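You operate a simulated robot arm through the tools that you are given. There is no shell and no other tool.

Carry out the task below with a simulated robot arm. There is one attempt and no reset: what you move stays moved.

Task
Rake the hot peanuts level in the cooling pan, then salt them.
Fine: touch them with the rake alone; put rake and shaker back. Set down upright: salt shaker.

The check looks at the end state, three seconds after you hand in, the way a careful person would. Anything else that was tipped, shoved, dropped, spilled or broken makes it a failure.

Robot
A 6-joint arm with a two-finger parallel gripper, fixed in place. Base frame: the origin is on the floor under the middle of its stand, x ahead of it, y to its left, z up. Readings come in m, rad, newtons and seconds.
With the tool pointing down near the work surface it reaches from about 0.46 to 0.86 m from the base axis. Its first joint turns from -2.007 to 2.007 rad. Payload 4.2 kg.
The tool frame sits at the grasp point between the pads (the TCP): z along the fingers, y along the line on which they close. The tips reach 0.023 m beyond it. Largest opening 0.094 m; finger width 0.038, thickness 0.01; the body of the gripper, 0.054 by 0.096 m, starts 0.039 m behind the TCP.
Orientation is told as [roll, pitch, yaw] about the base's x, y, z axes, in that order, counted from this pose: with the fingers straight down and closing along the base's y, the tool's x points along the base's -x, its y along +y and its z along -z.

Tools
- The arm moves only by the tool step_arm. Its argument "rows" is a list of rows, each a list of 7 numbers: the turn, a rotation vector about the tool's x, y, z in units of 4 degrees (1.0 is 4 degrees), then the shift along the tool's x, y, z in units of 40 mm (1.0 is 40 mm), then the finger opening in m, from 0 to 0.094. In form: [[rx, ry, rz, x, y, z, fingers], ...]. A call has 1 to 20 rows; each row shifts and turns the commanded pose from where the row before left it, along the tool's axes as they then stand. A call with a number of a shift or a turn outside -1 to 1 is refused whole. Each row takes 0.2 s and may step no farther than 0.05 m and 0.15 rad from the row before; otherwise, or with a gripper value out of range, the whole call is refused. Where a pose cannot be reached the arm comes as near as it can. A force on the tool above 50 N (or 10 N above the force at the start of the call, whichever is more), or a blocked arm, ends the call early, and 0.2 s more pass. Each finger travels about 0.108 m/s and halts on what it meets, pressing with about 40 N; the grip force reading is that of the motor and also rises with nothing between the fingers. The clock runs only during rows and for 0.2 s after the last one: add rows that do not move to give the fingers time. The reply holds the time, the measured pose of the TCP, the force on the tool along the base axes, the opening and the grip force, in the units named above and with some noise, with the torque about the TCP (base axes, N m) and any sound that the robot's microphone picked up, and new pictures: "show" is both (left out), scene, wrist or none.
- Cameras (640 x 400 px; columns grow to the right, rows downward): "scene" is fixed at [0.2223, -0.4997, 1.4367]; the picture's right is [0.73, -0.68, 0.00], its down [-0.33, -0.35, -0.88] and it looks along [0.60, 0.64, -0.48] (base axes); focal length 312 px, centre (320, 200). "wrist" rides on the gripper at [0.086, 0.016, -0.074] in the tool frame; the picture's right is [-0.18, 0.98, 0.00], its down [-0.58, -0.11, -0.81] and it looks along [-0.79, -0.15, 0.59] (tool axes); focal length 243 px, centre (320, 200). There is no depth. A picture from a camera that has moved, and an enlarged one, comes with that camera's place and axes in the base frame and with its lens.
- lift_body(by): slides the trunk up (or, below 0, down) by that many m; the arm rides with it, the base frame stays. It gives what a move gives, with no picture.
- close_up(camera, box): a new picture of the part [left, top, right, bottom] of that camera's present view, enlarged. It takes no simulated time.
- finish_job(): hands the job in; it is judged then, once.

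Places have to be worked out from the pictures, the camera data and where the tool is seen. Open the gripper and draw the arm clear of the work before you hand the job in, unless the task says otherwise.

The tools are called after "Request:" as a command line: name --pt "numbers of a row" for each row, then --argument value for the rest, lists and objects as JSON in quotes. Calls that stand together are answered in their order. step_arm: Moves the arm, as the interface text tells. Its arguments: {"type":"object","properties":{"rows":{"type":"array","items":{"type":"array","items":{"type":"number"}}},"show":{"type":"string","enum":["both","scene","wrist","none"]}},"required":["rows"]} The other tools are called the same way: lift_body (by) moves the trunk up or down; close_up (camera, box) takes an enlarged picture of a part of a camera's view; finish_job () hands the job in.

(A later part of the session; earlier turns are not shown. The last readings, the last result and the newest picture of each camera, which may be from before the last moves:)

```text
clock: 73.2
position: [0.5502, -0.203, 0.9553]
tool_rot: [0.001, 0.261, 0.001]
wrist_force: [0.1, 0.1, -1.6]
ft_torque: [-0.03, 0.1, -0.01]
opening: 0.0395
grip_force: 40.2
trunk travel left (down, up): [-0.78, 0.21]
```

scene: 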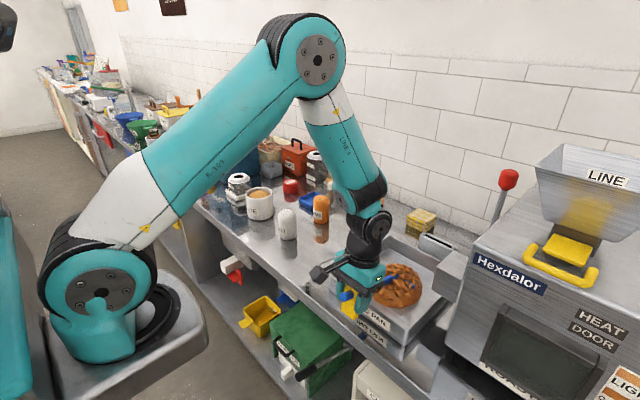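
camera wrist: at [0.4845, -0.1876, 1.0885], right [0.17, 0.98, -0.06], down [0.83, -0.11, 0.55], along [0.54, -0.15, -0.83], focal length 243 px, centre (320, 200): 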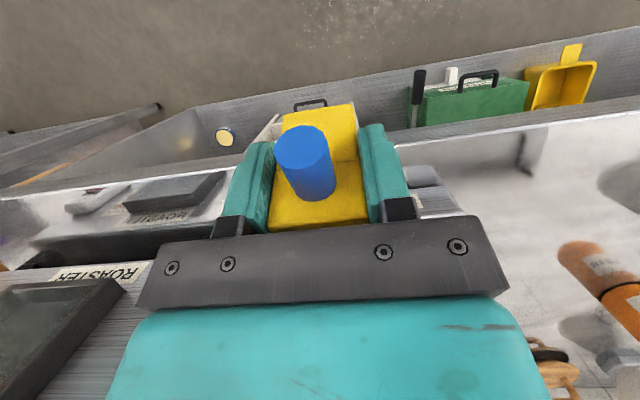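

Request:
step_arm --pt "0 0 0 -0.0097 0 0.0362 0.02" --pt "0 0 0 0 0 0 0.02" --show "scene"

Request:
close_up --camera "scene" --box '[320, 220, 450, 330]'

```text
clock: 73.8
position: [0.5491, -0.2024, 0.9549]
tool_rot: [0.0, 0.26, -0.001]
wrist_force: [-2.5, -0.5, 7.8]
ft_torque: [-0.02, -1.17, -0.08]
opening: 0.0396
grip_force: 40.1
trunk travel left (down, up): [-0.78, 0.21]
```

scene: 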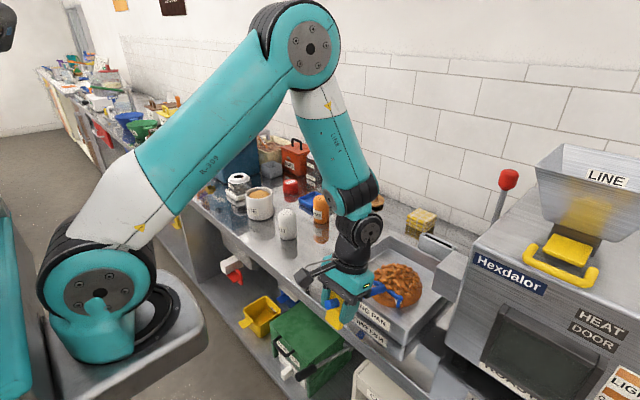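

```text
3.64 times, centred on (385, 275) of scene
camera zoom: at [0.2223, -0.4997, 1.4367], right [0.73, -0.68, 0.0], down [-0.33, -0.35, -0.88], along [0.6, 0.64, -0.48], focal length 1136 px, centre (84, -73)
```

zoom: 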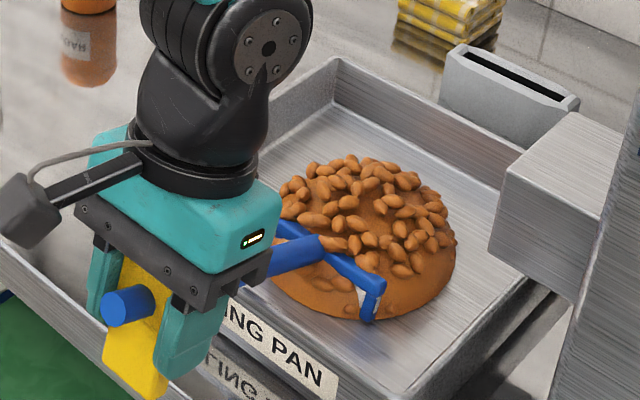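

Light floor contact (~8 N). Now a slow scraping push along +x for 130 mm (tine x 0.70 → 0.83).

Request:
step_arm --pt "0 0 0 -0.2415 0 -0.0647 0.02" --pt "0 0 0 -0.2415 0 -0.0647 0.02" --pt "0 0 0 -0.2415 0 -0.0647 0.02" --pt "0 0 0 -0.2415 0 -0.0647 0.02" --pt "0 0 0 -0.2415 0 -0.0647 0.02" --pt "0 0 0 -0.2415 0 -0.0647 0.02" --pt "0 0 0 -0.2415 0 -0.0647 0.02" --pt "0 0 0 -0.2415 0 -0.0647 0.02" --pt "0 0 0 -0.2415 0 -0.0647 0.02" --pt "0 0 0 -0.2415 0 -0.0647 0.02" --pt "0 0 0 -0.2415 0 -0.0647 0.02" --pt "0 0 0 -0.2415 0 -0.0647 0.02" --pt "0 0 0 -0.2415 0 -0.0647 0.02" --pt "0 0 0 0 0 0 0.02" --show "scene"

Request:
close_up --camera "scene" --box '[320, 220, 450, 330]'

```text
clock: 76.8
position: [0.6797, -0.2013, 0.9554]
tool_rot: [0.001, 0.262, 0.0]
wrist_force: [0.2, 0.2, -1.3]
ft_torque: [0.0, 0.05, 0.02]
opening: 0.0395
grip_force: 40.2
trunk travel left (down, up): [-0.78, 0.21]
```

scene: 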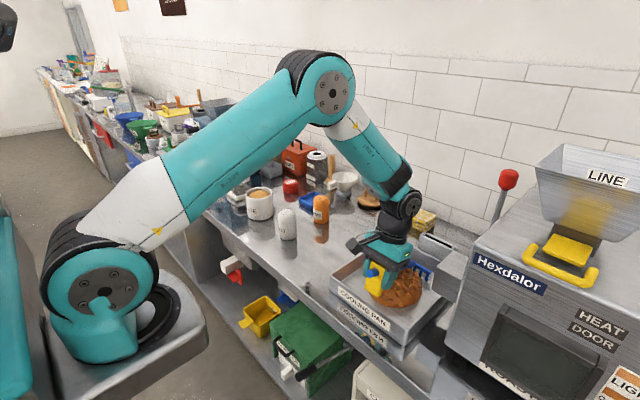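

```text
3.64 times, centred on (385, 275) of scene
camera zoom: at [0.2223, -0.4997, 1.4367], right [0.73, -0.68, 0.0], down [-0.33, -0.35, -0.88], along [0.6, 0.64, -0.48], focal length 1136 px, centre (84, -73)
```

zoom: 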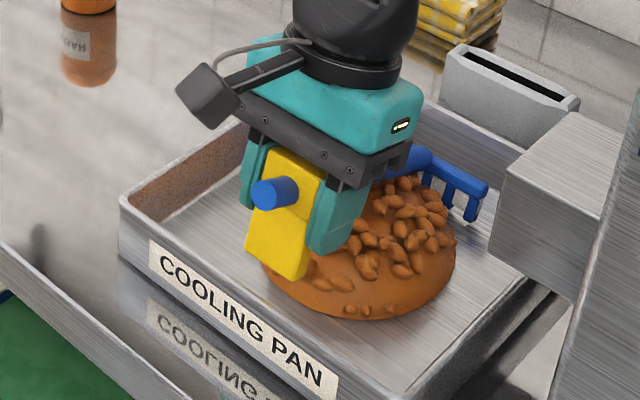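

Contact eased off by itself and there's no obvious change. I lift the rake out and well away so I can see the whole heap clearly, including from the wrist camera.

Request:
step_arm --pt "0 0 0 0.259 0 -0.966 0.02" --pt "0 0 0 0.259 0 -0.966 0.02" --pt "0 0 0 0.259 0 -0.966 0.02" --pt "0 0 0 0 1 0 0.02" --pt "0 0 0 0 1 0 0.02" --pt "0 0 0 0 1 0 0.02" --pt "0 0 0 0 1 0 0.02" --pt "0 0 0 0 1 0 0.02" --pt "0 0 0 0 0.7 0 0.02" --pt "0 0 0 0 0 0 0.02"

Request:
close_up --camera "scene" --box '[320, 220, 480, 350]'

Request:
close_up --camera "wrist" --box '[0, 0, 300, 240]'

```text
clock: 79.0
position: [0.6789, 0.0257, 1.0731]
tool_rot: [0.0, 0.263, 0.001]
wrist_force: [0.0, -0.1, -1.2]
ft_torque: [-0.01, 0.04, 0.04]
opening: 0.0398
grip_force: 39.9
trunk travel left (down, up): [-0.78, 0.21]
camera wrist: at [0.6142, 0.0407, 1.1665], right [0.18, 0.98, -0.05], down [0.77, -0.11, 0.63], along [0.61, -0.15, -0.78], focal length 243 px, centre (320, 200)
```

scene: 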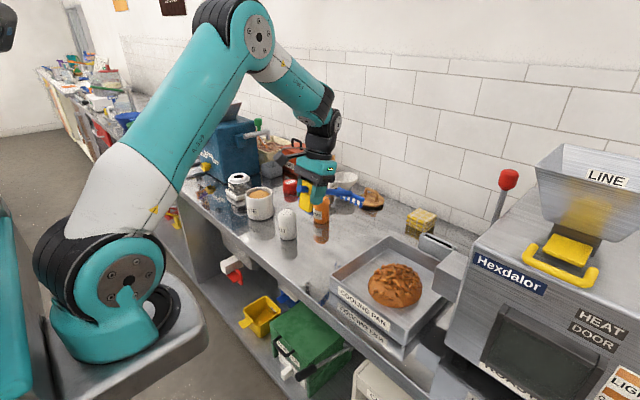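
wrist: 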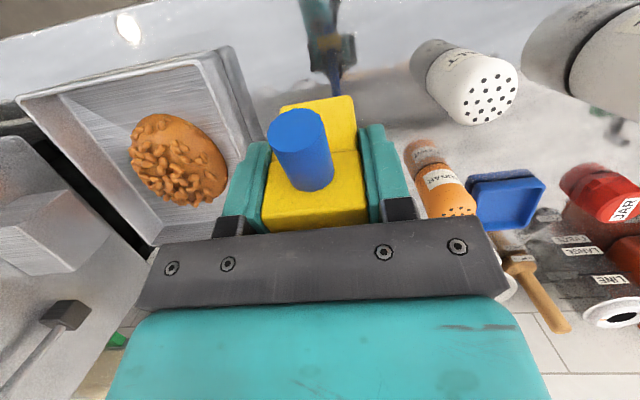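

```text
3.08 times, centred on (400, 285) of scene
camera zoom: at [0.2223, -0.4997, 1.4367], right [0.73, -0.68, 0.0], down [-0.33, -0.35, -0.88], along [0.6, 0.64, -0.48], focal length 962 px, centre (74, -62)
```

zoom: 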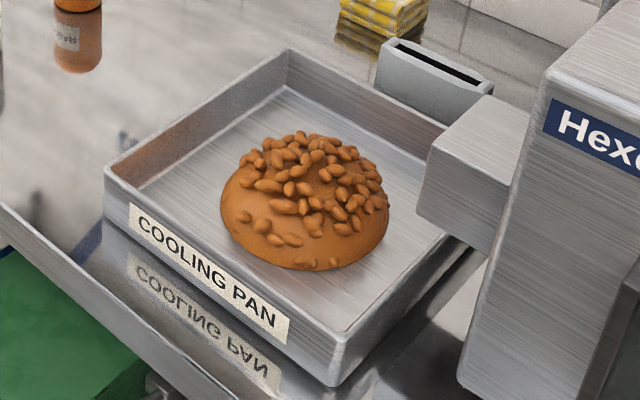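

```text
1.67 times, centred on (150, 120) of wrist
camera zoom: at [0.6142, 0.0407, 1.1665], right [0.18, 0.98, -0.05], down [0.77, -0.11, 0.63], along [0.61, -0.15, -0.78], focal length 404 px, centre (603, 333)
```

zoom: 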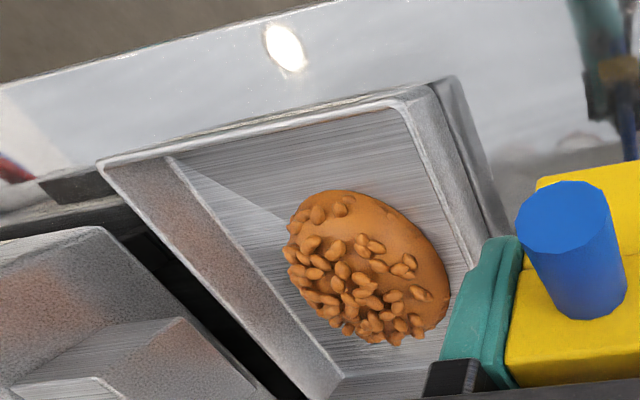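

The heap is completely unchanged, so partial strokes don't count; maybe each stroke must run the whole pan, from wall to wall. I set up at the near wall (tine x≈0.669) with the 20° tilt and tips a few mm above the floor.

Request:
step_arm --pt "0 0.685 0 0 -1 0 0.02" --pt "0 0.685 0 0 -1 0 0.02" --pt "0 0 0 0 -1 0 0.02" --pt "0 0 0 0 -1 0 0.02" --pt "0 0 0 0 -1 0 0.02" --pt "0 0 0 0 -0.75 0 0.02" --pt "0 0 0 0.896 0 0.333 0.02" --pt "0 0 0 0.896 0 0.333 0.02" --pt "0 0 0 0.896 0 0.333 0.02" --pt "0 0 0 0.896 0 0.333 0.02" --pt "0 0 0 -0.212 0 0.569 0.02" --pt "0 0 0 -0.212 0 0.569 0.02" --pt "0 0 0 -0.212 0 0.569 0.02" --pt "0 0 0 -0.17 0 0.457 0.02" --pt "0 0 0 0 0 0 0.02" --show "scene"

Request:
close_up --camera "scene" --box '[310, 220, 440, 330]'

```text
clock: 82.2
position: [0.5262, -0.2029, 0.9817]
tool_rot: [0.001, 0.358, 0.0]
wrist_force: [-0.1, -0.8, -1.2]
ft_torque: [-0.01, 0.05, -0.02]
opening: 0.0395
grip_force: 39.7
trunk travel left (down, up): [-0.78, 0.21]
```

scene: 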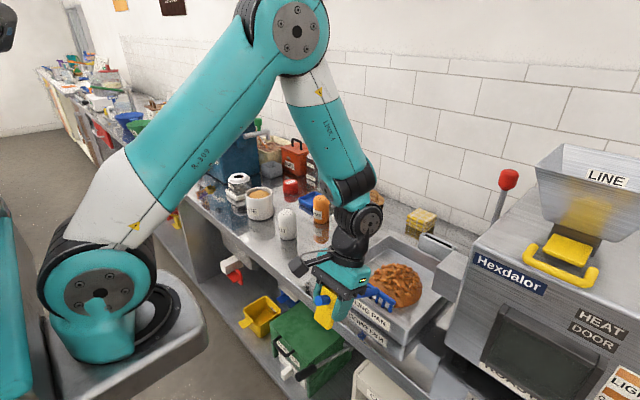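

```text
3.64 times, centred on (375, 275) of scene
camera zoom: at [0.2223, -0.4997, 1.4367], right [0.73, -0.68, 0.0], down [-0.33, -0.35, -0.88], along [0.6, 0.64, -0.48], focal length 1136 px, centre (120, -73)
```

zoom: 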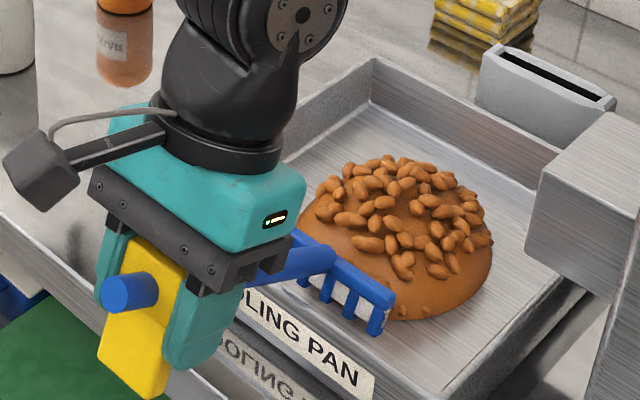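

Tines sit just inside the near wall. I lower 7 mm and make a wall-to-wall push, then a wall-to-wall pull.

Request:
step_arm --pt "0 0 0 -0.065 0 0.176 0.02" --pt "0 0 0 0 0 0 0.02" --pt "0 0 0 -0.464 0 -0.1726 0.02" --pt "0 0 0 -0.464 0 -0.1726 0.02" --pt "0 0 0 -0.464 0 -0.1726 0.02" --pt "0 0 0 -0.464 0 -0.1726 0.02" --pt "0 0 0 -0.464 0 -0.1726 0.02" --pt "0 0 0 -0.464 0 -0.1726 0.02" --pt "0 0 0 -0.464 0 -0.1726 0.02" --pt "0 0 0 -0.464 0 -0.1726 0.02" --pt "0 0 0 -0.464 0 -0.1726 0.02" --pt "0 0 0 0 0 0 0.02" --show "scene"

Request:
close_up --camera "scene" --box '[320, 220, 480, 350]'

```text
clock: 84.8
position: [0.7058, -0.2042, 0.9742]
tool_rot: [0.0, 0.357, 0.002]
wrist_force: [-0.2, 0.0, -0.8]
ft_torque: [0.04, 0.04, 0.01]
opening: 0.0394
grip_force: 40.1
trunk travel left (down, up): [-0.78, 0.21]
```

scene: 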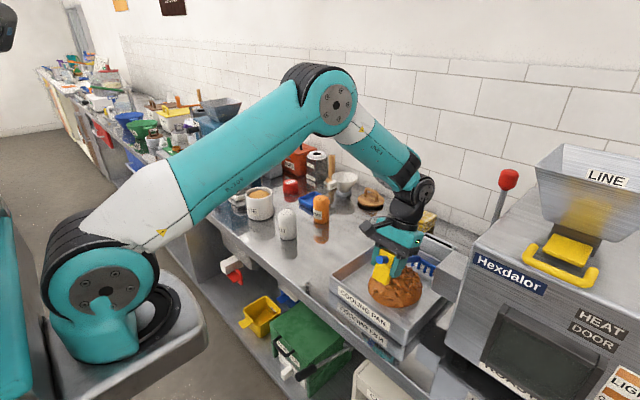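

```text
3.08 times, centred on (400, 285) of scene
camera zoom: at [0.2223, -0.4997, 1.4367], right [0.73, -0.68, 0.0], down [-0.33, -0.35, -0.88], along [0.6, 0.64, -0.48], focal length 962 px, centre (74, -62)
```

zoom: 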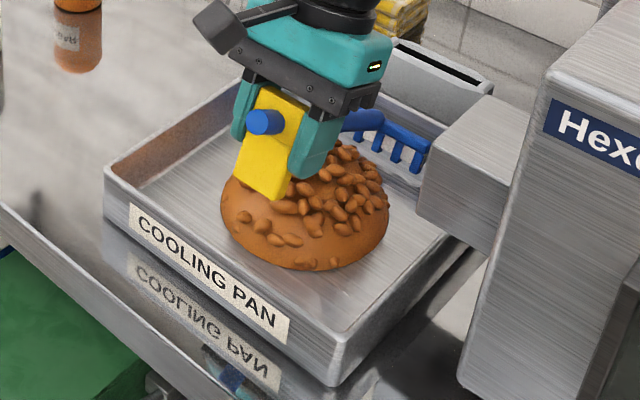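

Unchanged. Another possibility is that only a shallow bite planes the top off. I'll skim progressively: start at ~38 mm above the floor and lower 3 mm per stroke.

Request:
step_arm --pt "0 0 0 0.288 0 -0.773 0.02" --pt "0 0 0 0.586 0 0.218 0.02" --pt "0 0 0 0.586 0 0.218 0.02" --pt "0 0 0 0.586 0 0.218 0.02" --pt "0 0 0 0.586 0 0.218 0.02" --pt "0 0 0 0.586 0 0.218 0.02" --pt "0 0 0 0.586 0 0.218 0.02" --pt "0 0 0 -0.612 0 -0.148 0.02" --pt "0 0 0 -0.586 0 -0.218 0.02" --pt "0 0 0 -0.586 0 -0.218 0.02" --pt "0 0 0 -0.586 0 -0.218 0.02" --pt "0 0 0 -0.586 0 -0.218 0.02" --pt "0 0 0 0.56 0 0.288 0.02" --pt "0 0 0 0.586 0 0.218 0.02" --pt "0 0 0 0.586 0 0.218 0.02" --pt "0 0 0 0.586 0 0.218 0.02" --pt "0 0 0 0.586 0 0.218 0.02" --pt "0 0 0 0 0 0 0.02" --show "scene"

Request:
close_up --camera "scene" --box '[320, 220, 480, 350]'

```text
clock: 88.6
position: [0.5568, -0.2037, 1.0012]
tool_rot: [0.001, 0.357, -0.001]
wrist_force: [0.5, -1.3, -0.5]
ft_torque: [0.03, 0.07, -0.01]
opening: 0.0394
grip_force: 39.6
trunk travel left (down, up): [-0.78, 0.21]
```

scene: 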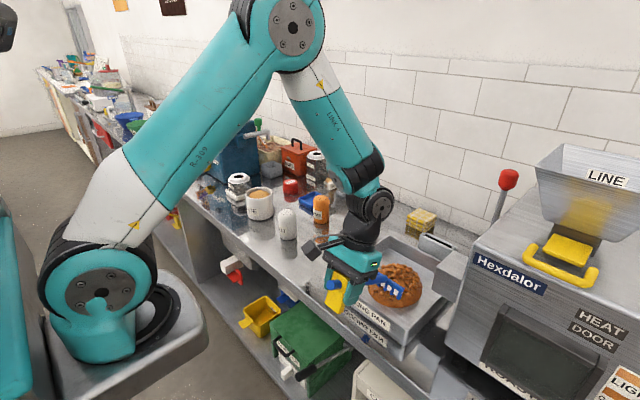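

```text
3.08 times, centred on (400, 285) of scene
camera zoom: at [0.2223, -0.4997, 1.4367], right [0.73, -0.68, 0.0], down [-0.33, -0.35, -0.88], along [0.6, 0.64, -0.48], focal length 962 px, centre (74, -62)
```

zoom: 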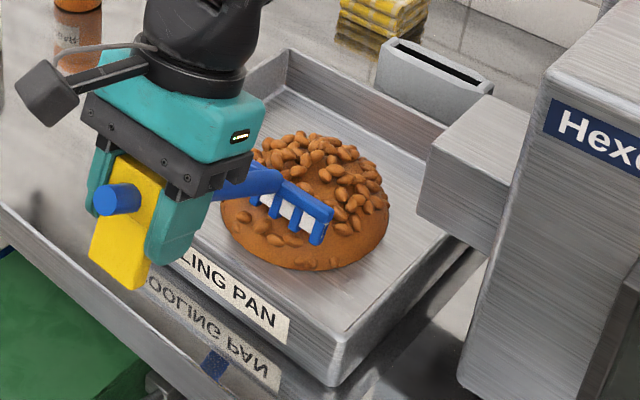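

No change at 38/35/32 mm; I continue the staircase at 29, 26 and 23 mm.

Request:
step_arm --pt "0 0 0 -0.612 0 -0.148 0.02" --pt "0 0 0 -0.586 0 -0.218 0.02" --pt "0 0 0 -0.586 0 -0.218 0.02" --pt "0 0 0 -0.586 0 -0.218 0.02" --pt "0 0 0 -0.586 0 -0.218 0.02" --pt "0 0 0 0.56 0 0.288 0.02" --pt "0 0 0 0.586 0 0.218 0.02" --pt "0 0 0 0.586 0 0.218 0.02" --pt "0 0 0 0.586 0 0.218 0.02" --pt "0 0 0 0.586 0 0.218 0.02" --pt "0 0 0 -0.612 0 -0.148 0.02" --pt "0 0 0 -0.586 0 -0.218 0.02" --pt "0 0 0 -0.586 0 -0.218 0.02" --pt "0 0 0 -0.586 0 -0.218 0.02" --pt "0 0 0 -0.586 0 -0.218 0.02" --pt "0 0 0 0.56 0 0.288 0.02" --pt "0 0 0 0.586 0 0.218 0.02" --pt "0 0 0 0.586 0 0.218 0.02" --pt "0 0 0 0.586 0 0.218 0.02" --pt "0 0 0 0.586 0 0.218 0.02" --show "scene"

Request:
close_up --camera "scene" --box '[320, 220, 480, 350]'

```text
clock: 92.8
position: [0.5548, -0.2051, 0.9891]
tool_rot: [0.001, 0.357, 0.001]
wrist_force: [-0.5, 0.1, -0.6]
ft_torque: [0.0, 0.08, 0.03]
opening: 0.0394
grip_force: 40.0
trunk travel left (down, up): [-0.78, 0.21]
```

scene: 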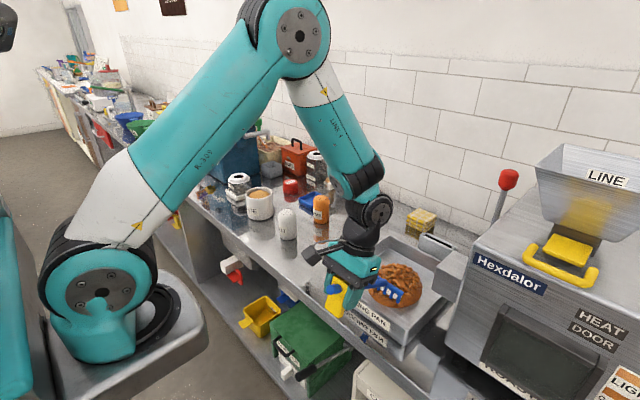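

```text
3.08 times, centred on (400, 285) of scene
camera zoom: at [0.2223, -0.4997, 1.4367], right [0.73, -0.68, 0.0], down [-0.33, -0.35, -0.88], along [0.6, 0.64, -0.48], focal length 962 px, centre (74, -62)
```

zoom: 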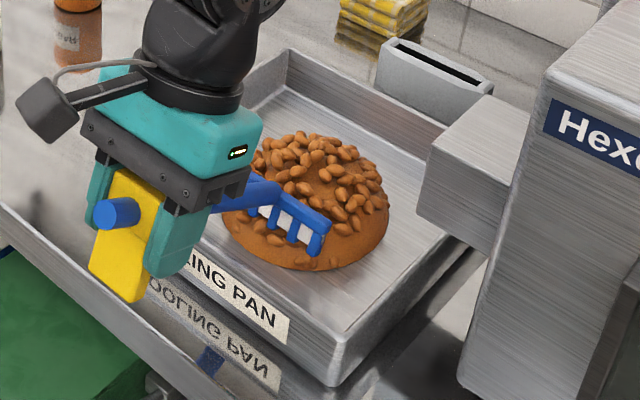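

No height works at the centre lane. Perhaps the whole pan area has to be combed before it counts, including the edges I skipped; I do wall-to-wall strokes on the left lane (y≈-0.160).

Request:
step_arm --pt "0 0 0 0.679 0 0.253 0.02" --pt "0 0 0 0 0.5625 0 0.02" --pt "0 0 0 0 0.5625 0 0.02" --pt "0 0 0 -0.131 0 0.351 0.02" --pt "0 0 0 0 0 0 0.02" --pt "0 0 0 -0.703 0 -0.2615 0.02" --pt "0 0 0 -0.703 0 -0.2615 0.02" --pt "0 0 0 -0.703 0 -0.2615 0.02" --pt "0 0 0 -0.703 0 -0.2615 0.02" --pt "0 0 0 -0.703 0 -0.2615 0.02" --pt "0 0 0 -0.68 0 -0.253 0.02" --pt "0 0 0 0 0 0 0.02" --pt "0 0 0 0.703 0 0.2615 0.02" --pt "0 0 0 0.703 0 0.2615 0.02" --pt "0 0 0 0.703 0 0.2615 0.02" --pt "0 0 0 0.703 0 0.2615 0.02" --pt "0 0 0 0.703 0 0.2615 0.02" --pt "0 0 0 0.68 0 0.253 0.02" --pt "0 0 0 0 0 0 0.02" --show "scene"

Request:
close_up --camera "scene" --box '[320, 220, 480, 350]'

```text
clock: 96.8
position: [0.5263, -0.1586, 0.9739]
tool_rot: [0.001, 0.358, 0.002]
wrist_force: [-0.5, 0.3, 0.5]
ft_torque: [0.01, 0.1, -0.03]
opening: 0.0395
grip_force: 40.2
trunk travel left (down, up): [-0.78, 0.21]
```

scene: 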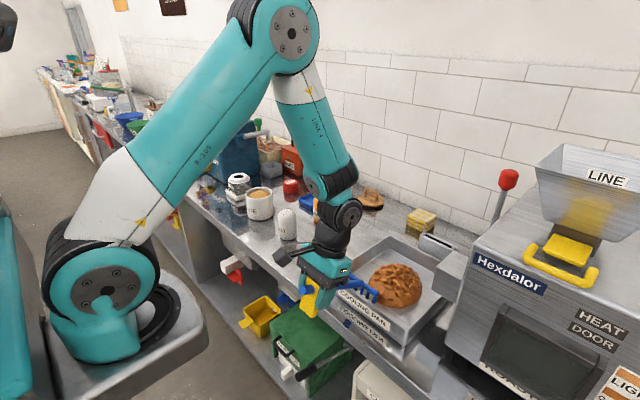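

```text
3.08 times, centred on (400, 285) of scene
camera zoom: at [0.2223, -0.4997, 1.4367], right [0.73, -0.68, 0.0], down [-0.33, -0.35, -0.88], along [0.6, 0.64, -0.48], focal length 962 px, centre (74, -62)
```

zoom: 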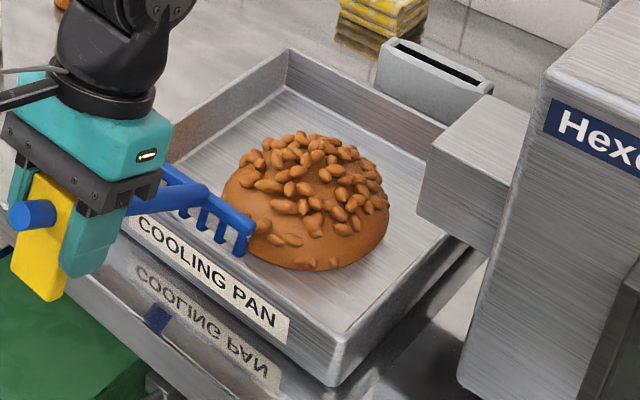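

Left lane is combed with no contact trouble. Now the same on the right lane (y≈-0.246), stopping a bit earlier at the far end to stay clear of the chute.

Request:
step_arm --pt "0 0 0 0 -0.73 0 0.02" --pt "0 0 0 0 -0.73 0 0.02" --pt "0 0 0 0 -0.73 0 0.02" --pt "0 0 0 0 0 0 0.02" --pt "0 0 0 -0.703 0 -0.2615 0.02" --pt "0 0 0 -0.703 0 -0.2615 0.02" --pt "0 0 0 -0.703 0 -0.2615 0.02" --pt "0 0 0 -0.703 0 -0.2615 0.02" --pt "0 0 0 -0.703 0 -0.2615 0.02" --pt "0 0 0 -0.4 0 -0.149 0.02" --pt "0 0 0 0 0 0 0.02" --pt "0 0 0 0.703 0 0.2615 0.02" --pt "0 0 0 0.703 0 0.2615 0.02" --pt "0 0 0 0.703 0 0.2615 0.02" --pt "0 0 0 0.703 0 0.2615 0.02" --pt "0 0 0 0.703 0 0.2615 0.02" --pt "0 0 0 0.4 0 0.149 0.02" --pt "0 0 0 0 0 0 0.02" --show "scene"

Request:
close_up --camera "scene" --box '[320, 220, 480, 350]'

```text
clock: 100.6
position: [0.5266, -0.2458, 0.9756]
tool_rot: [-0.001, 0.358, 0.001]
wrist_force: [-0.6, 0.0, -0.9]
ft_torque: [0.0, 0.09, -0.01]
opening: 0.0393
grip_force: 40.2
trunk travel left (down, up): [-0.78, 0.21]
```

scene: 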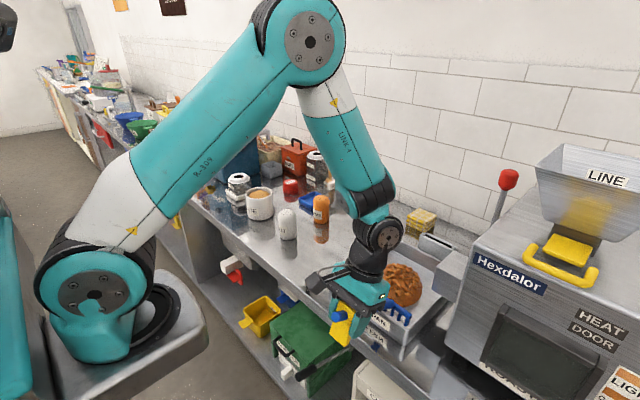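

```text
3.08 times, centred on (400, 285) of scene
camera zoom: at [0.2223, -0.4997, 1.4367], right [0.73, -0.68, 0.0], down [-0.33, -0.35, -0.88], along [0.6, 0.64, -0.48], focal length 962 px, centre (74, -62)
```

zoom: 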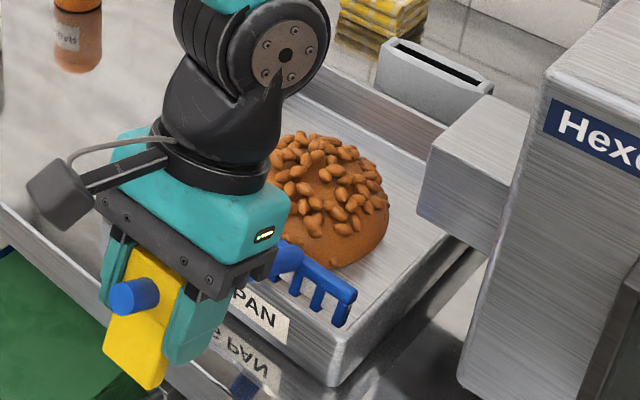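

Still the same dome. All my full-length strokes were at 20° tilt; I'll repeat full-length strokes at 15° with tips ~6 mm above the floor on the centre lane.

Request:
step_arm --pt "0 0 0 0.174 0 -0.4685 0.02" --pt "0 -0.685 0 0 0.53 0 0.02" --pt "0 -0.685 0 0 0.53 0 0.02" --pt "0 0 0 -0.3185 0 0.3675 0.02" --pt "0 0 0 -0.3185 0 0.3675 0.02" --pt "0 0 0 0 0 0 0.02" --pt "0 0 0 -0.6037 0 -0.1617 0.02" --pt "0 0 0 -0.6037 0 -0.1617 0.02" --pt "0 0 0 -0.6037 0 -0.1617 0.02" --pt "0 0 0 -0.6037 0 -0.1617 0.02" --pt "0 0 0 -0.6037 0 -0.1617 0.02" --pt "0 0 0 -0.6037 0 -0.1617 0.02" --pt "0 0 0 0.6037 0 0.1617 0.02" --pt "0 0 0 0.6037 0 0.1617 0.02" --pt "0 0 0 0.6037 0 0.1617 0.02" --pt "0 0 0 0.6037 0 0.1617 0.02" --pt "0 0 0 0.6037 0 0.1617 0.02" --pt "0 0 0 0.6037 0 0.1617 0.02" --pt "0 0 0 0 0 0 0.02" --show "scene"

Request:
close_up --camera "scene" --box '[320, 220, 480, 350]'

```text
clock: 104.6
position: [0.5431, -0.2032, 0.9594]
tool_rot: [0.001, 0.263, -0.001]
wrist_force: [-1.4, -0.4, -1.2]
ft_torque: [-0.02, 0.05, 0.01]
opening: 0.0394
grip_force: 39.8
trunk travel left (down, up): [-0.78, 0.21]
```

scene: 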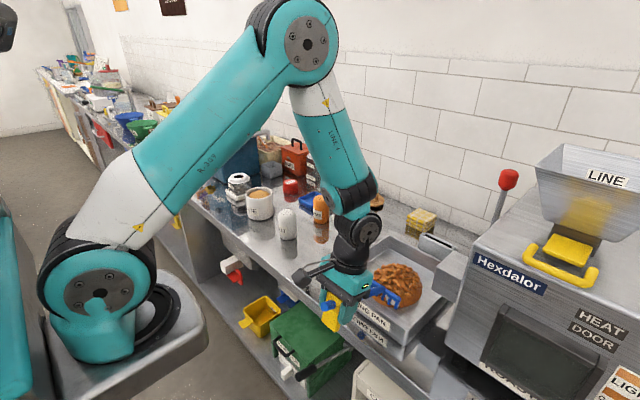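

```text
3.08 times, centred on (400, 285) of scene
camera zoom: at [0.2223, -0.4997, 1.4367], right [0.73, -0.68, 0.0], down [-0.33, -0.35, -0.88], along [0.6, 0.64, -0.48], focal length 962 px, centre (74, -62)
```

zoom: 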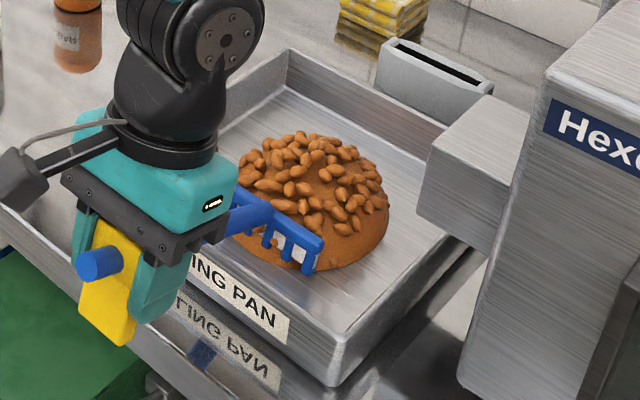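

Let me inspect the heap at maximum magnification for any subtle grooves or displacement.

Request:
close_up --camera "scene" --box '[366, 258, 406, 292]'

Request:
close_up --camera "scene" --box '[390, 170, 470, 250]'

Request:
close_up --camera "scene" --box '[440, 150, 640, 400]'

```text
11.76 times, centred on (386, 275) of scene
camera zoom: at [0.2223, -0.4997, 1.4367], right [0.73, -0.68, 0.0], down [-0.33, -0.35, -0.88], along [0.6, 0.64, -0.48], focal length 3676 px, centre (-456, -682)
```

zoom: 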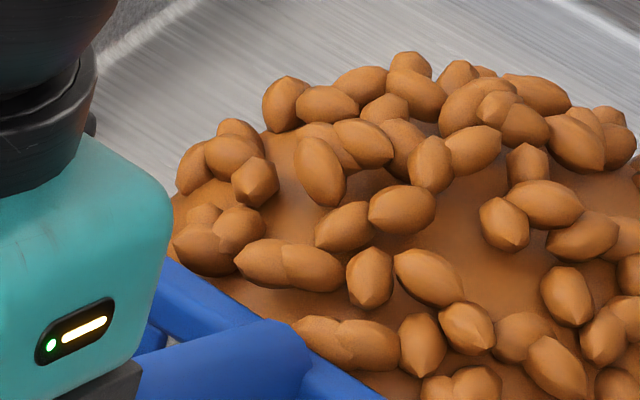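

```text
5.00 times, centred on (430, 210) of scene
camera zoom: at [0.2223, -0.4997, 1.4367], right [0.73, -0.68, 0.0], down [-0.33, -0.35, -0.88], along [0.6, 0.64, -0.48], focal length 1562 px, centre (-230, 150)
```

zoom: 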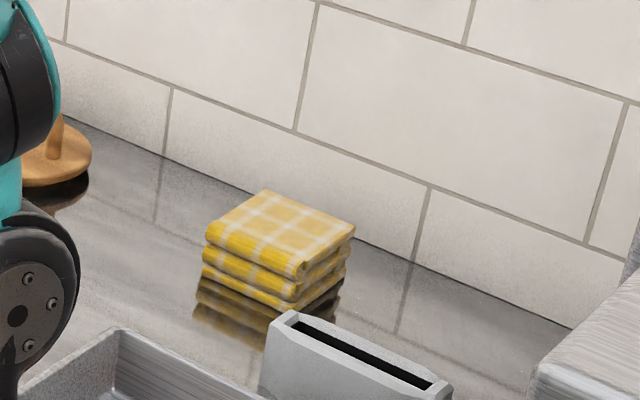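

```text
1.60 times, centred on (540, 275) of scene
camera zoom: at [0.2223, -0.4997, 1.4367], right [0.73, -0.68, 0.0], down [-0.33, -0.35, -0.88], along [0.6, 0.64, -0.48], focal length 500 px, centre (-32, 80)
```

zoom: 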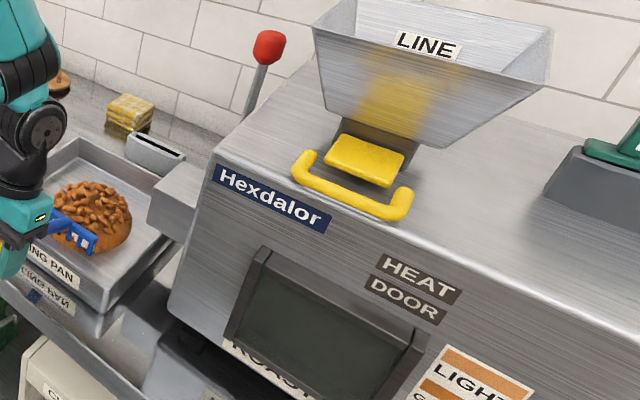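

No grooves at all. One untested combination is a small tilt *and* long strokes; with tips ~14 mm up, a 10° tilt still lets the grip pass ~6 mm over the rim. I try a full push and pull like that, slowly watching force.

Request:
step_arm --pt "0 -0.635 0 0 0 0 0.02" --pt "0 -0.635 0 0 0 0 0.02" --pt "0 0 0 -0.011 0 0.0615 0.02" --pt "0 0 0 -0.603 0 -0.1063 0.02" --pt "0 0 0 -0.603 0 -0.1063 0.02" --pt "0 0 0 -0.603 0 -0.1063 0.02" --pt "0 0 0 -0.603 0 -0.1063 0.02" --pt "0 0 0 -0.603 0 -0.1063 0.02" --pt "0 0 0 -0.603 0 -0.1063 0.02" --pt "0 0 0 0 0 0 0.02" --show "scene"

Request:
close_up --camera "scene" --box '[320, 220, 480, 350]'

```text
clock: 106.8
position: [0.6915, -0.2044, 0.9582]
tool_rot: [0.0, 0.175, 0.001]
wrist_force: [-0.7, 0.2, -1.2]
ft_torque: [0.0, 0.02, -0.01]
opening: 0.0393
grip_force: 39.7
trunk travel left (down, up): [-0.78, 0.21]
```

scene: 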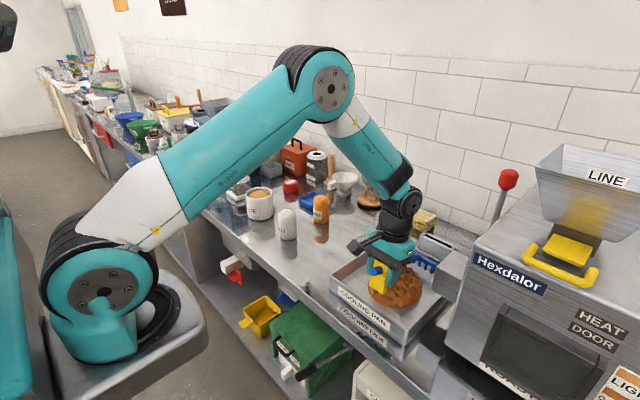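

```text
3.08 times, centred on (400, 285) of scene
camera zoom: at [0.2223, -0.4997, 1.4367], right [0.73, -0.68, 0.0], down [-0.33, -0.35, -0.88], along [0.6, 0.64, -0.48], focal length 962 px, centre (74, -62)
```

zoom: 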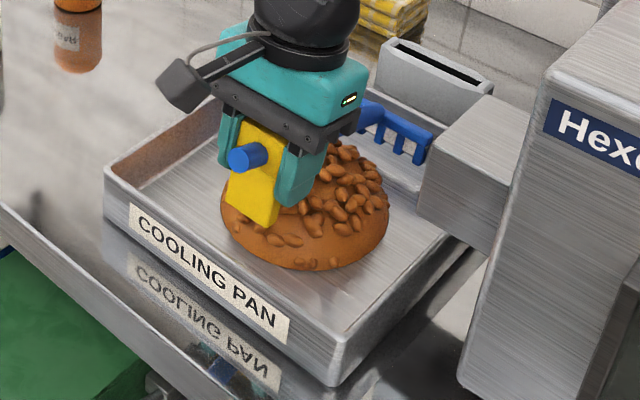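

No contact, still no change after one. I repeat several such strokes (pull, push, pull) at this attitude.

Request:
step_arm --pt "0 0 0 0.603 0 0.1063 0.02" --pt "0 0 0 0.603 0 0.1063 0.02" --pt "0 0 0 0.603 0 0.1063 0.02" --pt "0 0 0 0.603 0 0.1063 0.02" --pt "0 0 0 0.603 0 0.1063 0.02" --pt "0 0 0 0.603 0 0.1063 0.02" --pt "0 0 0 -0.603 0 -0.1063 0.02" --pt "0 0 0 -0.603 0 -0.1063 0.02" --pt "0 0 0 -0.603 0 -0.1063 0.02" --pt "0 0 0 -0.603 0 -0.1063 0.02" --pt "0 0 0 -0.603 0 -0.1063 0.02" --pt "0 0 0 -0.603 0 -0.1063 0.02" --pt "0 0 0 0.603 0 0.1063 0.02" --pt "0 0 0 0.603 0 0.1063 0.02" --pt "0 0 0 0.603 0 0.1063 0.02" --pt "0 0 0 0.603 0 0.1063 0.02" --pt "0 0 0 0.603 0 0.1063 0.02" --pt "0 0 0 0.603 0 0.1063 0.02" --pt "0 0 0 0 0 0 0.02" --show "scene"

Request:
close_up --camera "scene" --box '[320, 220, 480, 350]'

```text
clock: 110.8
position: [0.5427, -0.2037, 0.9569]
tool_rot: [-0.001, 0.172, 0.0]
wrist_force: [0.4, -0.6, -1.8]
ft_torque: [0.02, 0.06, -0.01]
opening: 0.0391
grip_force: 39.9
trunk travel left (down, up): [-0.78, 0.21]
```

scene: 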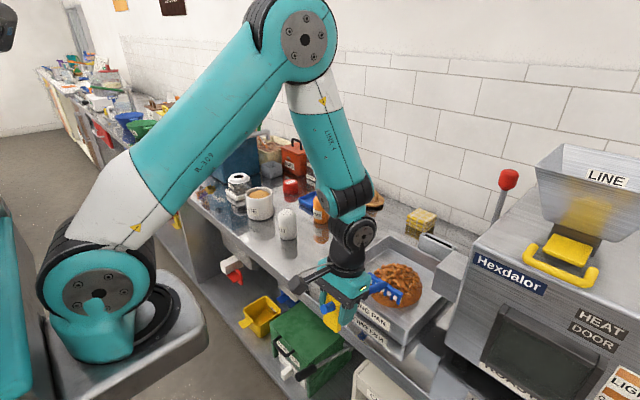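

```text
3.08 times, centred on (400, 285) of scene
camera zoom: at [0.2223, -0.4997, 1.4367], right [0.73, -0.68, 0.0], down [-0.33, -0.35, -0.88], along [0.6, 0.64, -0.48], focal length 962 px, centre (74, -62)
```

zoom: 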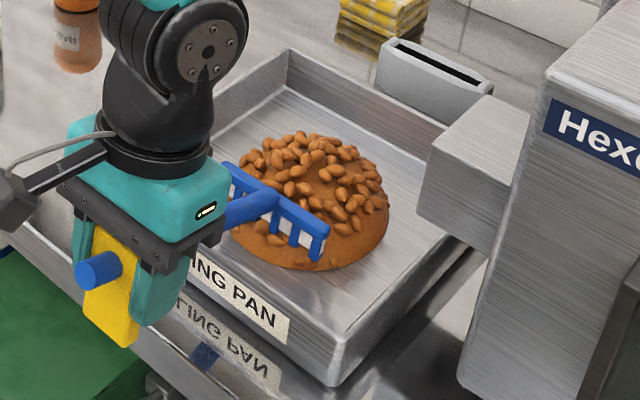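

Next I test a slow stroke (~0.03 m/s) near the floor at 15°, in case only gentle, slow raking moves them.

Request:
step_arm --pt "0 0.635 0 0.009 0 -0.049 0.02" --pt "0 0.635 0 0 0 0 0.02" --pt "0 0 0 -0.157 0 -0.042 0.02" --pt "0 0 0 -0.157 0 -0.042 0.02" --pt "0 0 0 -0.157 0 -0.042 0.02" --pt "0 0 0 -0.157 0 -0.042 0.02" --pt "0 0 0 -0.157 0 -0.042 0.02" --pt "0 0 0 -0.157 0 -0.042 0.02" --pt "0 0 0 -0.157 0 -0.042 0.02" --pt "0 0 0 -0.157 0 -0.042 0.02" --pt "0 0 0 -0.157 0 -0.042 0.02" --pt "0 0 0 -0.157 0 -0.042 0.02" --pt "0 0 0 -0.157 0 -0.042 0.02" --pt "0 0 0 -0.157 0 -0.042 0.02" --pt "0 0 0 -0.157 0 -0.042 0.02" --pt "0 0 0 -0.157 0 -0.042 0.02" --pt "0 0 0 -0.157 0 -0.042 0.02" --pt "0 0 0 -0.157 0 -0.042 0.02" --pt "0 0 0 -0.157 0 -0.042 0.02" --pt "0 0 0 -0.157 0 -0.042 0.02" --show "scene"

Request:
close_up --camera "scene" --box '[320, 220, 480, 350]'

```text
clock: 115.0
position: [0.6609, -0.2039, 0.9591]
tool_rot: [0.0, 0.262, -0.001]
wrist_force: [-0.4, -0.4, -0.1]
ft_torque: [-0.01, 0.07, -0.03]
opening: 0.0394
grip_force: 39.8
trunk travel left (down, up): [-0.78, 0.21]
```

scene: 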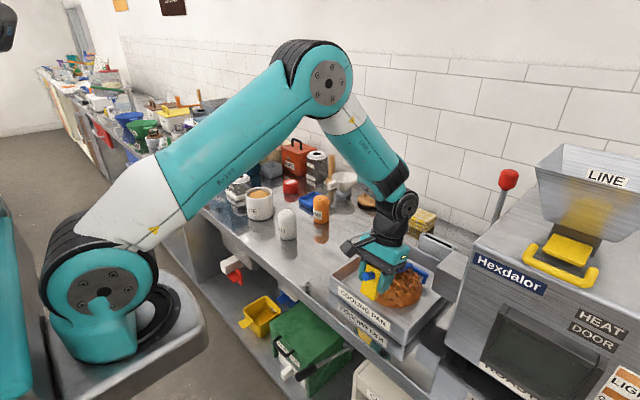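

```text
3.08 times, centred on (400, 285) of scene
camera zoom: at [0.2223, -0.4997, 1.4367], right [0.73, -0.68, 0.0], down [-0.33, -0.35, -0.88], along [0.6, 0.64, -0.48], focal length 962 px, centre (74, -62)
```

zoom: 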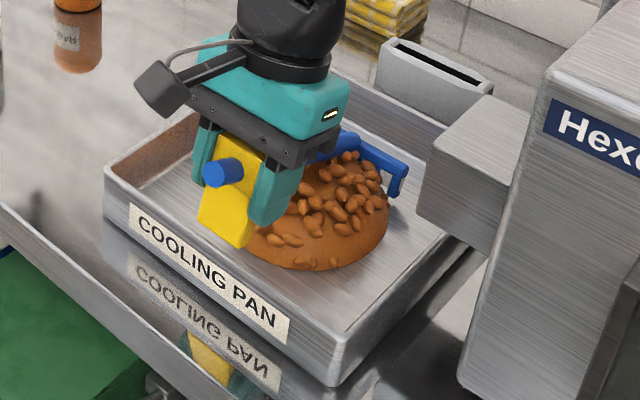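

Speed isn't it either. The remaining variant is a sustained light scrape along the floor on the pull stroke: I lower about 5 mm to contact here at x≈0.81 and pull 100 mm while keeping light pressure.

Request:
step_arm --pt "0 0 0 -0.016 0 0.06 0.02" --pt "0 0 0 -0.016 0 0.06 0.02" --pt "0 0 0 0 0 0 0.02" --show "none"

```text
clock: 115.8
position: [0.6594, -0.2058, 0.9543]
tool_rot: [0.001, 0.262, 0.0]
wrist_force: [0.3, -0.4, -1.0]
ft_torque: [-0.02, 0.06, 0.04]
opening: 0.0393
grip_force: 39.8
trunk travel left (down, up): [-0.78, 0.21]
```

Request:
step_arm --pt "0 0 0 -0.0097 0 0.0362 0.02" --pt "0 0 0 0 0 0 0.02" --show "none"

```text
clock: 116.4
position: [0.6605, -0.2052, 0.9525]
tool_rot: [0.001, 0.262, -0.001]
wrist_force: [-1.6, 0.4, 3.8]
ft_torque: [-0.02, -0.51, -0.07]
opening: 0.0396
grip_force: 40.1
trunk travel left (down, up): [-0.78, 0.21]
```

Light contact (~5 N). Now the scraping pull of 100 mm.

Request:
step_arm --pt "0 0 0 0.2396 0 0.0719 0.02" --pt "0 0 0 0.2396 0 0.0719 0.02" --pt "0 0 0 0.2415 0 0.0647 0.02" --pt "0 0 0 0.2415 0 0.0647 0.02" --pt "0 0 0 0.2415 0 0.0647 0.02" --pt "0 0 0 0.2415 0 0.0647 0.02" --pt "0 0 0 0.2415 0 0.0647 0.02" --pt "0 0 0 0.2415 0 0.0647 0.02" --show "scene"

Request:
close_up --camera "scene" --box '[320, 220, 480, 350]'

```text
clock: 118.2
position: [0.5805, -0.2043, 0.9525]
tool_rot: [0.001, 0.26, 0.001]
wrist_force: [-0.1, 0.4, -0.2]
ft_torque: [0.0, 0.05, -0.01]
opening: 0.0396
grip_force: 40.1
trunk travel left (down, up): [-0.78, 0.21]
```

scene: 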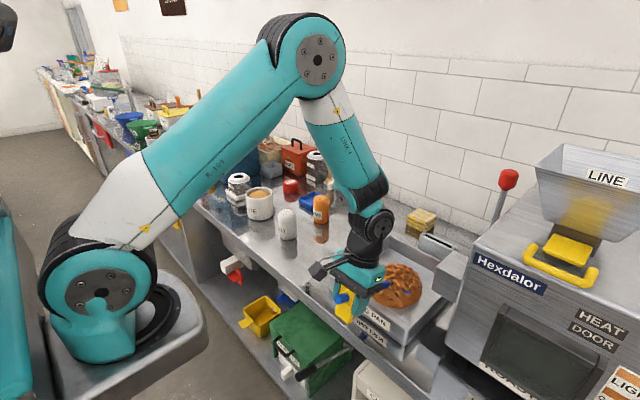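

```text
3.08 times, centred on (400, 285) of scene
camera zoom: at [0.2223, -0.4997, 1.4367], right [0.73, -0.68, 0.0], down [-0.33, -0.35, -0.88], along [0.6, 0.64, -0.48], focal length 962 px, centre (74, -62)
```

zoom: 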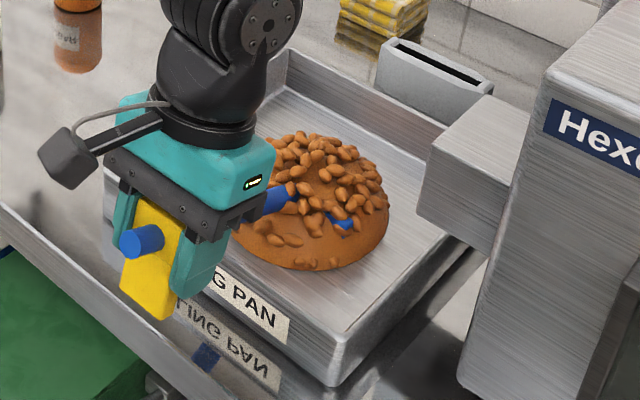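

Still nothing, and each contact makes the rake slip ~0.5° nose-up in my grip, so no more scraping. I'll test the rake truly level (compensating the slip with gripper pitch 2°) with side sweeps at rising heights 14, 18, 22 mm.

Request:
step_arm --pt "0 -0.8125 0 0 0 0 0.02" --pt "0 -0.8125 0 0 0 0 0.02" --pt "0 -0.8125 0 0 0 0 0.02" --pt "0 -0.8125 0 0 0 0 0.02" --pt "0 0 0 -0.13 0 0.57 0.02" --pt "0 0 0 0 0.5 0 0.02" --pt "0 0 0 0 0.5 0 0.02" --pt "0 0 0 0 -0.5 0 0.02" --pt "0 0 0 0 -0.5 0 0.02" --pt "0 0 0 0 -0.5 0 0.02" --pt "0 0 0 0 -0.5 0 0.02" --pt "0 0 0 0 0.5 -0.1 0.02" --pt "0 0 0 0 0.5 0 0.02" --pt "0 0 0 0 0.5 0 0.02" --pt "0 0 0 0 0.5 0 0.02" --pt "0 0 0 0 -0.5 -0.1 0.02" --pt "0 0 0 0 -0.5 0 0.02" --pt "0 0 0 0 -0.5 0 0.02" --pt "0 0 0 0 -0.5 0 0.02" --pt "0 0 0 0 0 0 0.02" --show "scene"

Request:
close_up --camera "scene" --box '[320, 220, 480, 350]'

```text
clock: 122.4
position: [0.5846, -0.2439, 0.938]
tool_rot: [-0.001, 0.037, -0.001]
wrist_force: [0.9, 0.4, -1.8]
ft_torque: [0.0, 0.04, 0.0]
opening: 0.0393
grip_force: 40.0
trunk travel left (down, up): [-0.78, 0.21]
```

scene: 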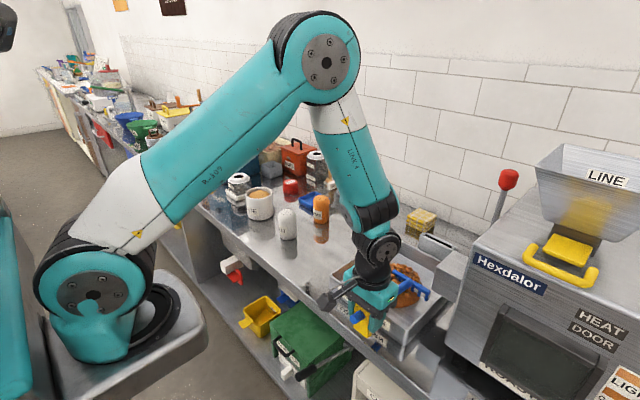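

```text
3.08 times, centred on (400, 285) of scene
camera zoom: at [0.2223, -0.4997, 1.4367], right [0.73, -0.68, 0.0], down [-0.33, -0.35, -0.88], along [0.6, 0.64, -0.48], focal length 962 px, centre (74, -62)
```

zoom: 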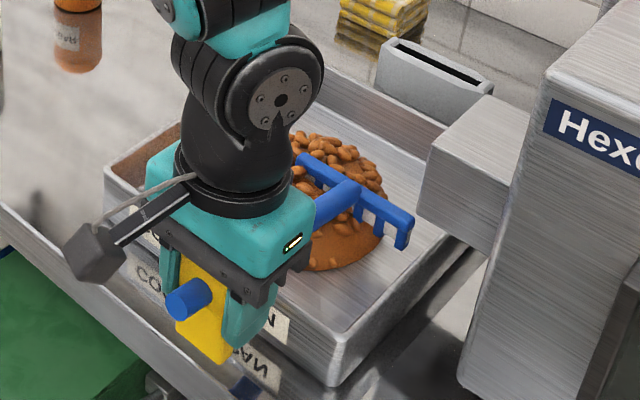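

I continue with level sweeps at 26, 30 and 34 mm, ending off to the left to see the heap.

Request:
step_arm --pt "0 0 0 0 0.5 -0.1 0.02" --pt "0 0 0 0 0.5 0 0.02" --pt "0 0 0 0 0.5 0 0.02" --pt "0 0 0 0 0.5 0 0.02" --pt "0 0 0 0 -0.5 -0.1 0.02" --pt "0 0 0 0 -0.5 0 0.02" --pt "0 0 0 0 -0.5 0 0.02" --pt "0 0 0 0 -0.5 0 0.02" --pt "0 0 0 0 0.5 -0.1 0.02" --pt "0 0 0 0 0.5 0 0.02" --pt "0 0 0 0 0.5 0 0.02" --pt "0 0 0 0 0.5 0 0.02" --pt "0 0 0 0 0 0 0.02" --show "scene"

Request:
close_up --camera "scene" --box '[320, 220, 480, 350]'

```text
clock: 125.2
position: [0.5851, -0.1644, 0.9489]
tool_rot: [0.001, 0.035, 0.0]
wrist_force: [0.5, -0.2, -0.7]
ft_torque: [-0.02, 0.03, -0.04]
opening: 0.0396
grip_force: 39.8
trunk travel left (down, up): [-0.78, 0.21]
```

scene: 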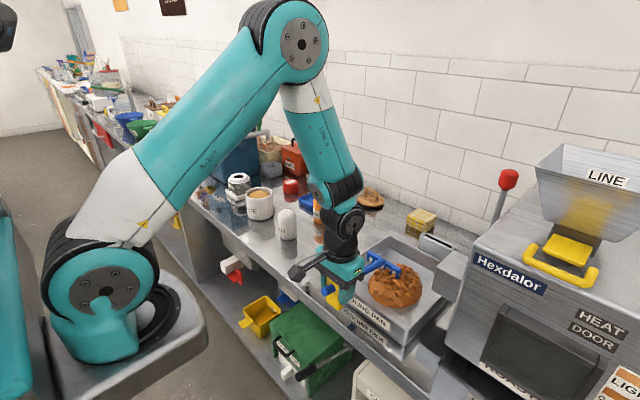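

```text
3.08 times, centred on (400, 285) of scene
camera zoom: at [0.2223, -0.4997, 1.4367], right [0.73, -0.68, 0.0], down [-0.33, -0.35, -0.88], along [0.6, 0.64, -0.48], focal length 962 px, centre (74, -62)
```

zoom: 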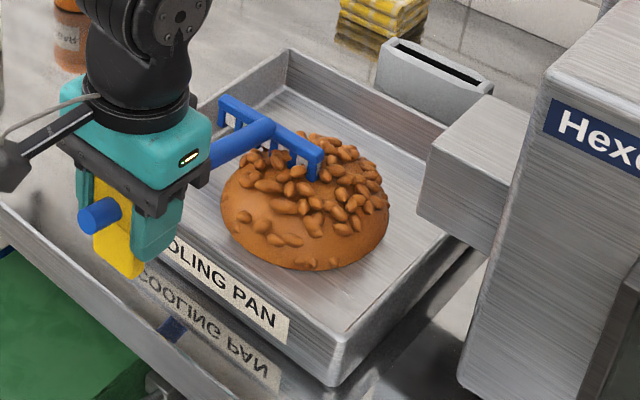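

Level side sweeps do nothing. I try classic rake strokes with a level rake: lower beyond the centre, pull ~95 mm toward me, lift, return, and repeat.

Request:
step_arm --pt "0 0 0 -0.325 -0.99 -0.011 0.02" --pt "0 0 0 -0.35 0 0.36 0.02" --pt "0 0 0 0.475 0 0.0166 0.02" --pt "0 0 0 0.475 0 0.0166 0.02" --pt "0 0 0 0.475 0 0.0166 0.02" --pt "0 0 0 0.475 0 0.0166 0.02" --pt "0 0 0 0.475 0 0.0166 0.02" --pt "0 0 0 0 0 -0.5 0.02" --pt "0 0 0 -0.792 0 -0.028 0.02" --pt "0 0 0 -0.792 0 -0.028 0.02" --pt "0 0 0 -0.792 0 -0.028 0.02" --pt "0 0 0 0 0 0.5 0.02" --pt "0 0 0 0.475 0 0.0166 0.02" --pt "0 0 0 0.475 0 0.0166 0.02" --pt "0 0 0 0.475 0 0.0166 0.02" --pt "0 0 0 0.475 0 0.0166 0.02" --pt "0 0 0 0.475 0 0.0166 0.02" --pt "0 0 0 0 0 -0.5 0.02" --pt "0 0 0 0 0 0 0.02" --show "scene"

Request:
close_up --camera "scene" --box '[320, 220, 480, 350]'

```text
clock: 129.2
position: [0.5186, -0.2034, 0.9547]
tool_rot: [0.0, 0.035, 0.001]
wrist_force: [0.3, -1.0, -1.0]
ft_torque: [-0.01, 0.03, -0.02]
opening: 0.0393
grip_force: 40.2
trunk travel left (down, up): [-0.78, 0.21]
```

scene: 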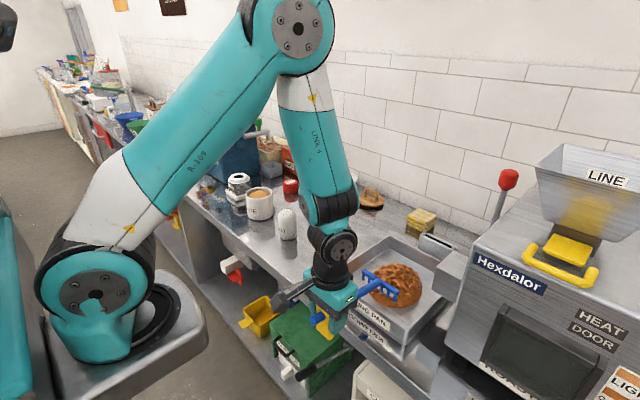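

```text
3.08 times, centred on (400, 285) of scene
camera zoom: at [0.2223, -0.4997, 1.4367], right [0.73, -0.68, 0.0], down [-0.33, -0.35, -0.88], along [0.6, 0.64, -0.48], focal length 962 px, centre (74, -62)
```

zoom: 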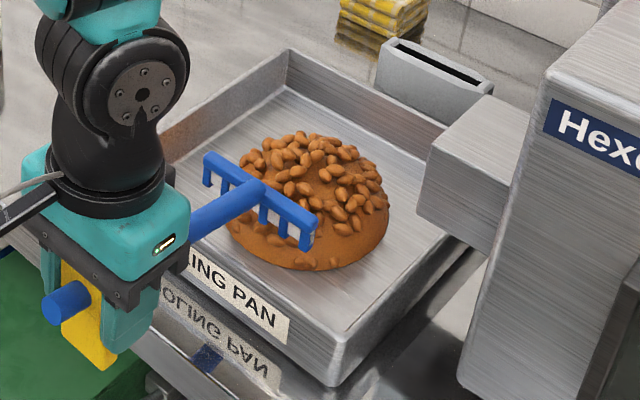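

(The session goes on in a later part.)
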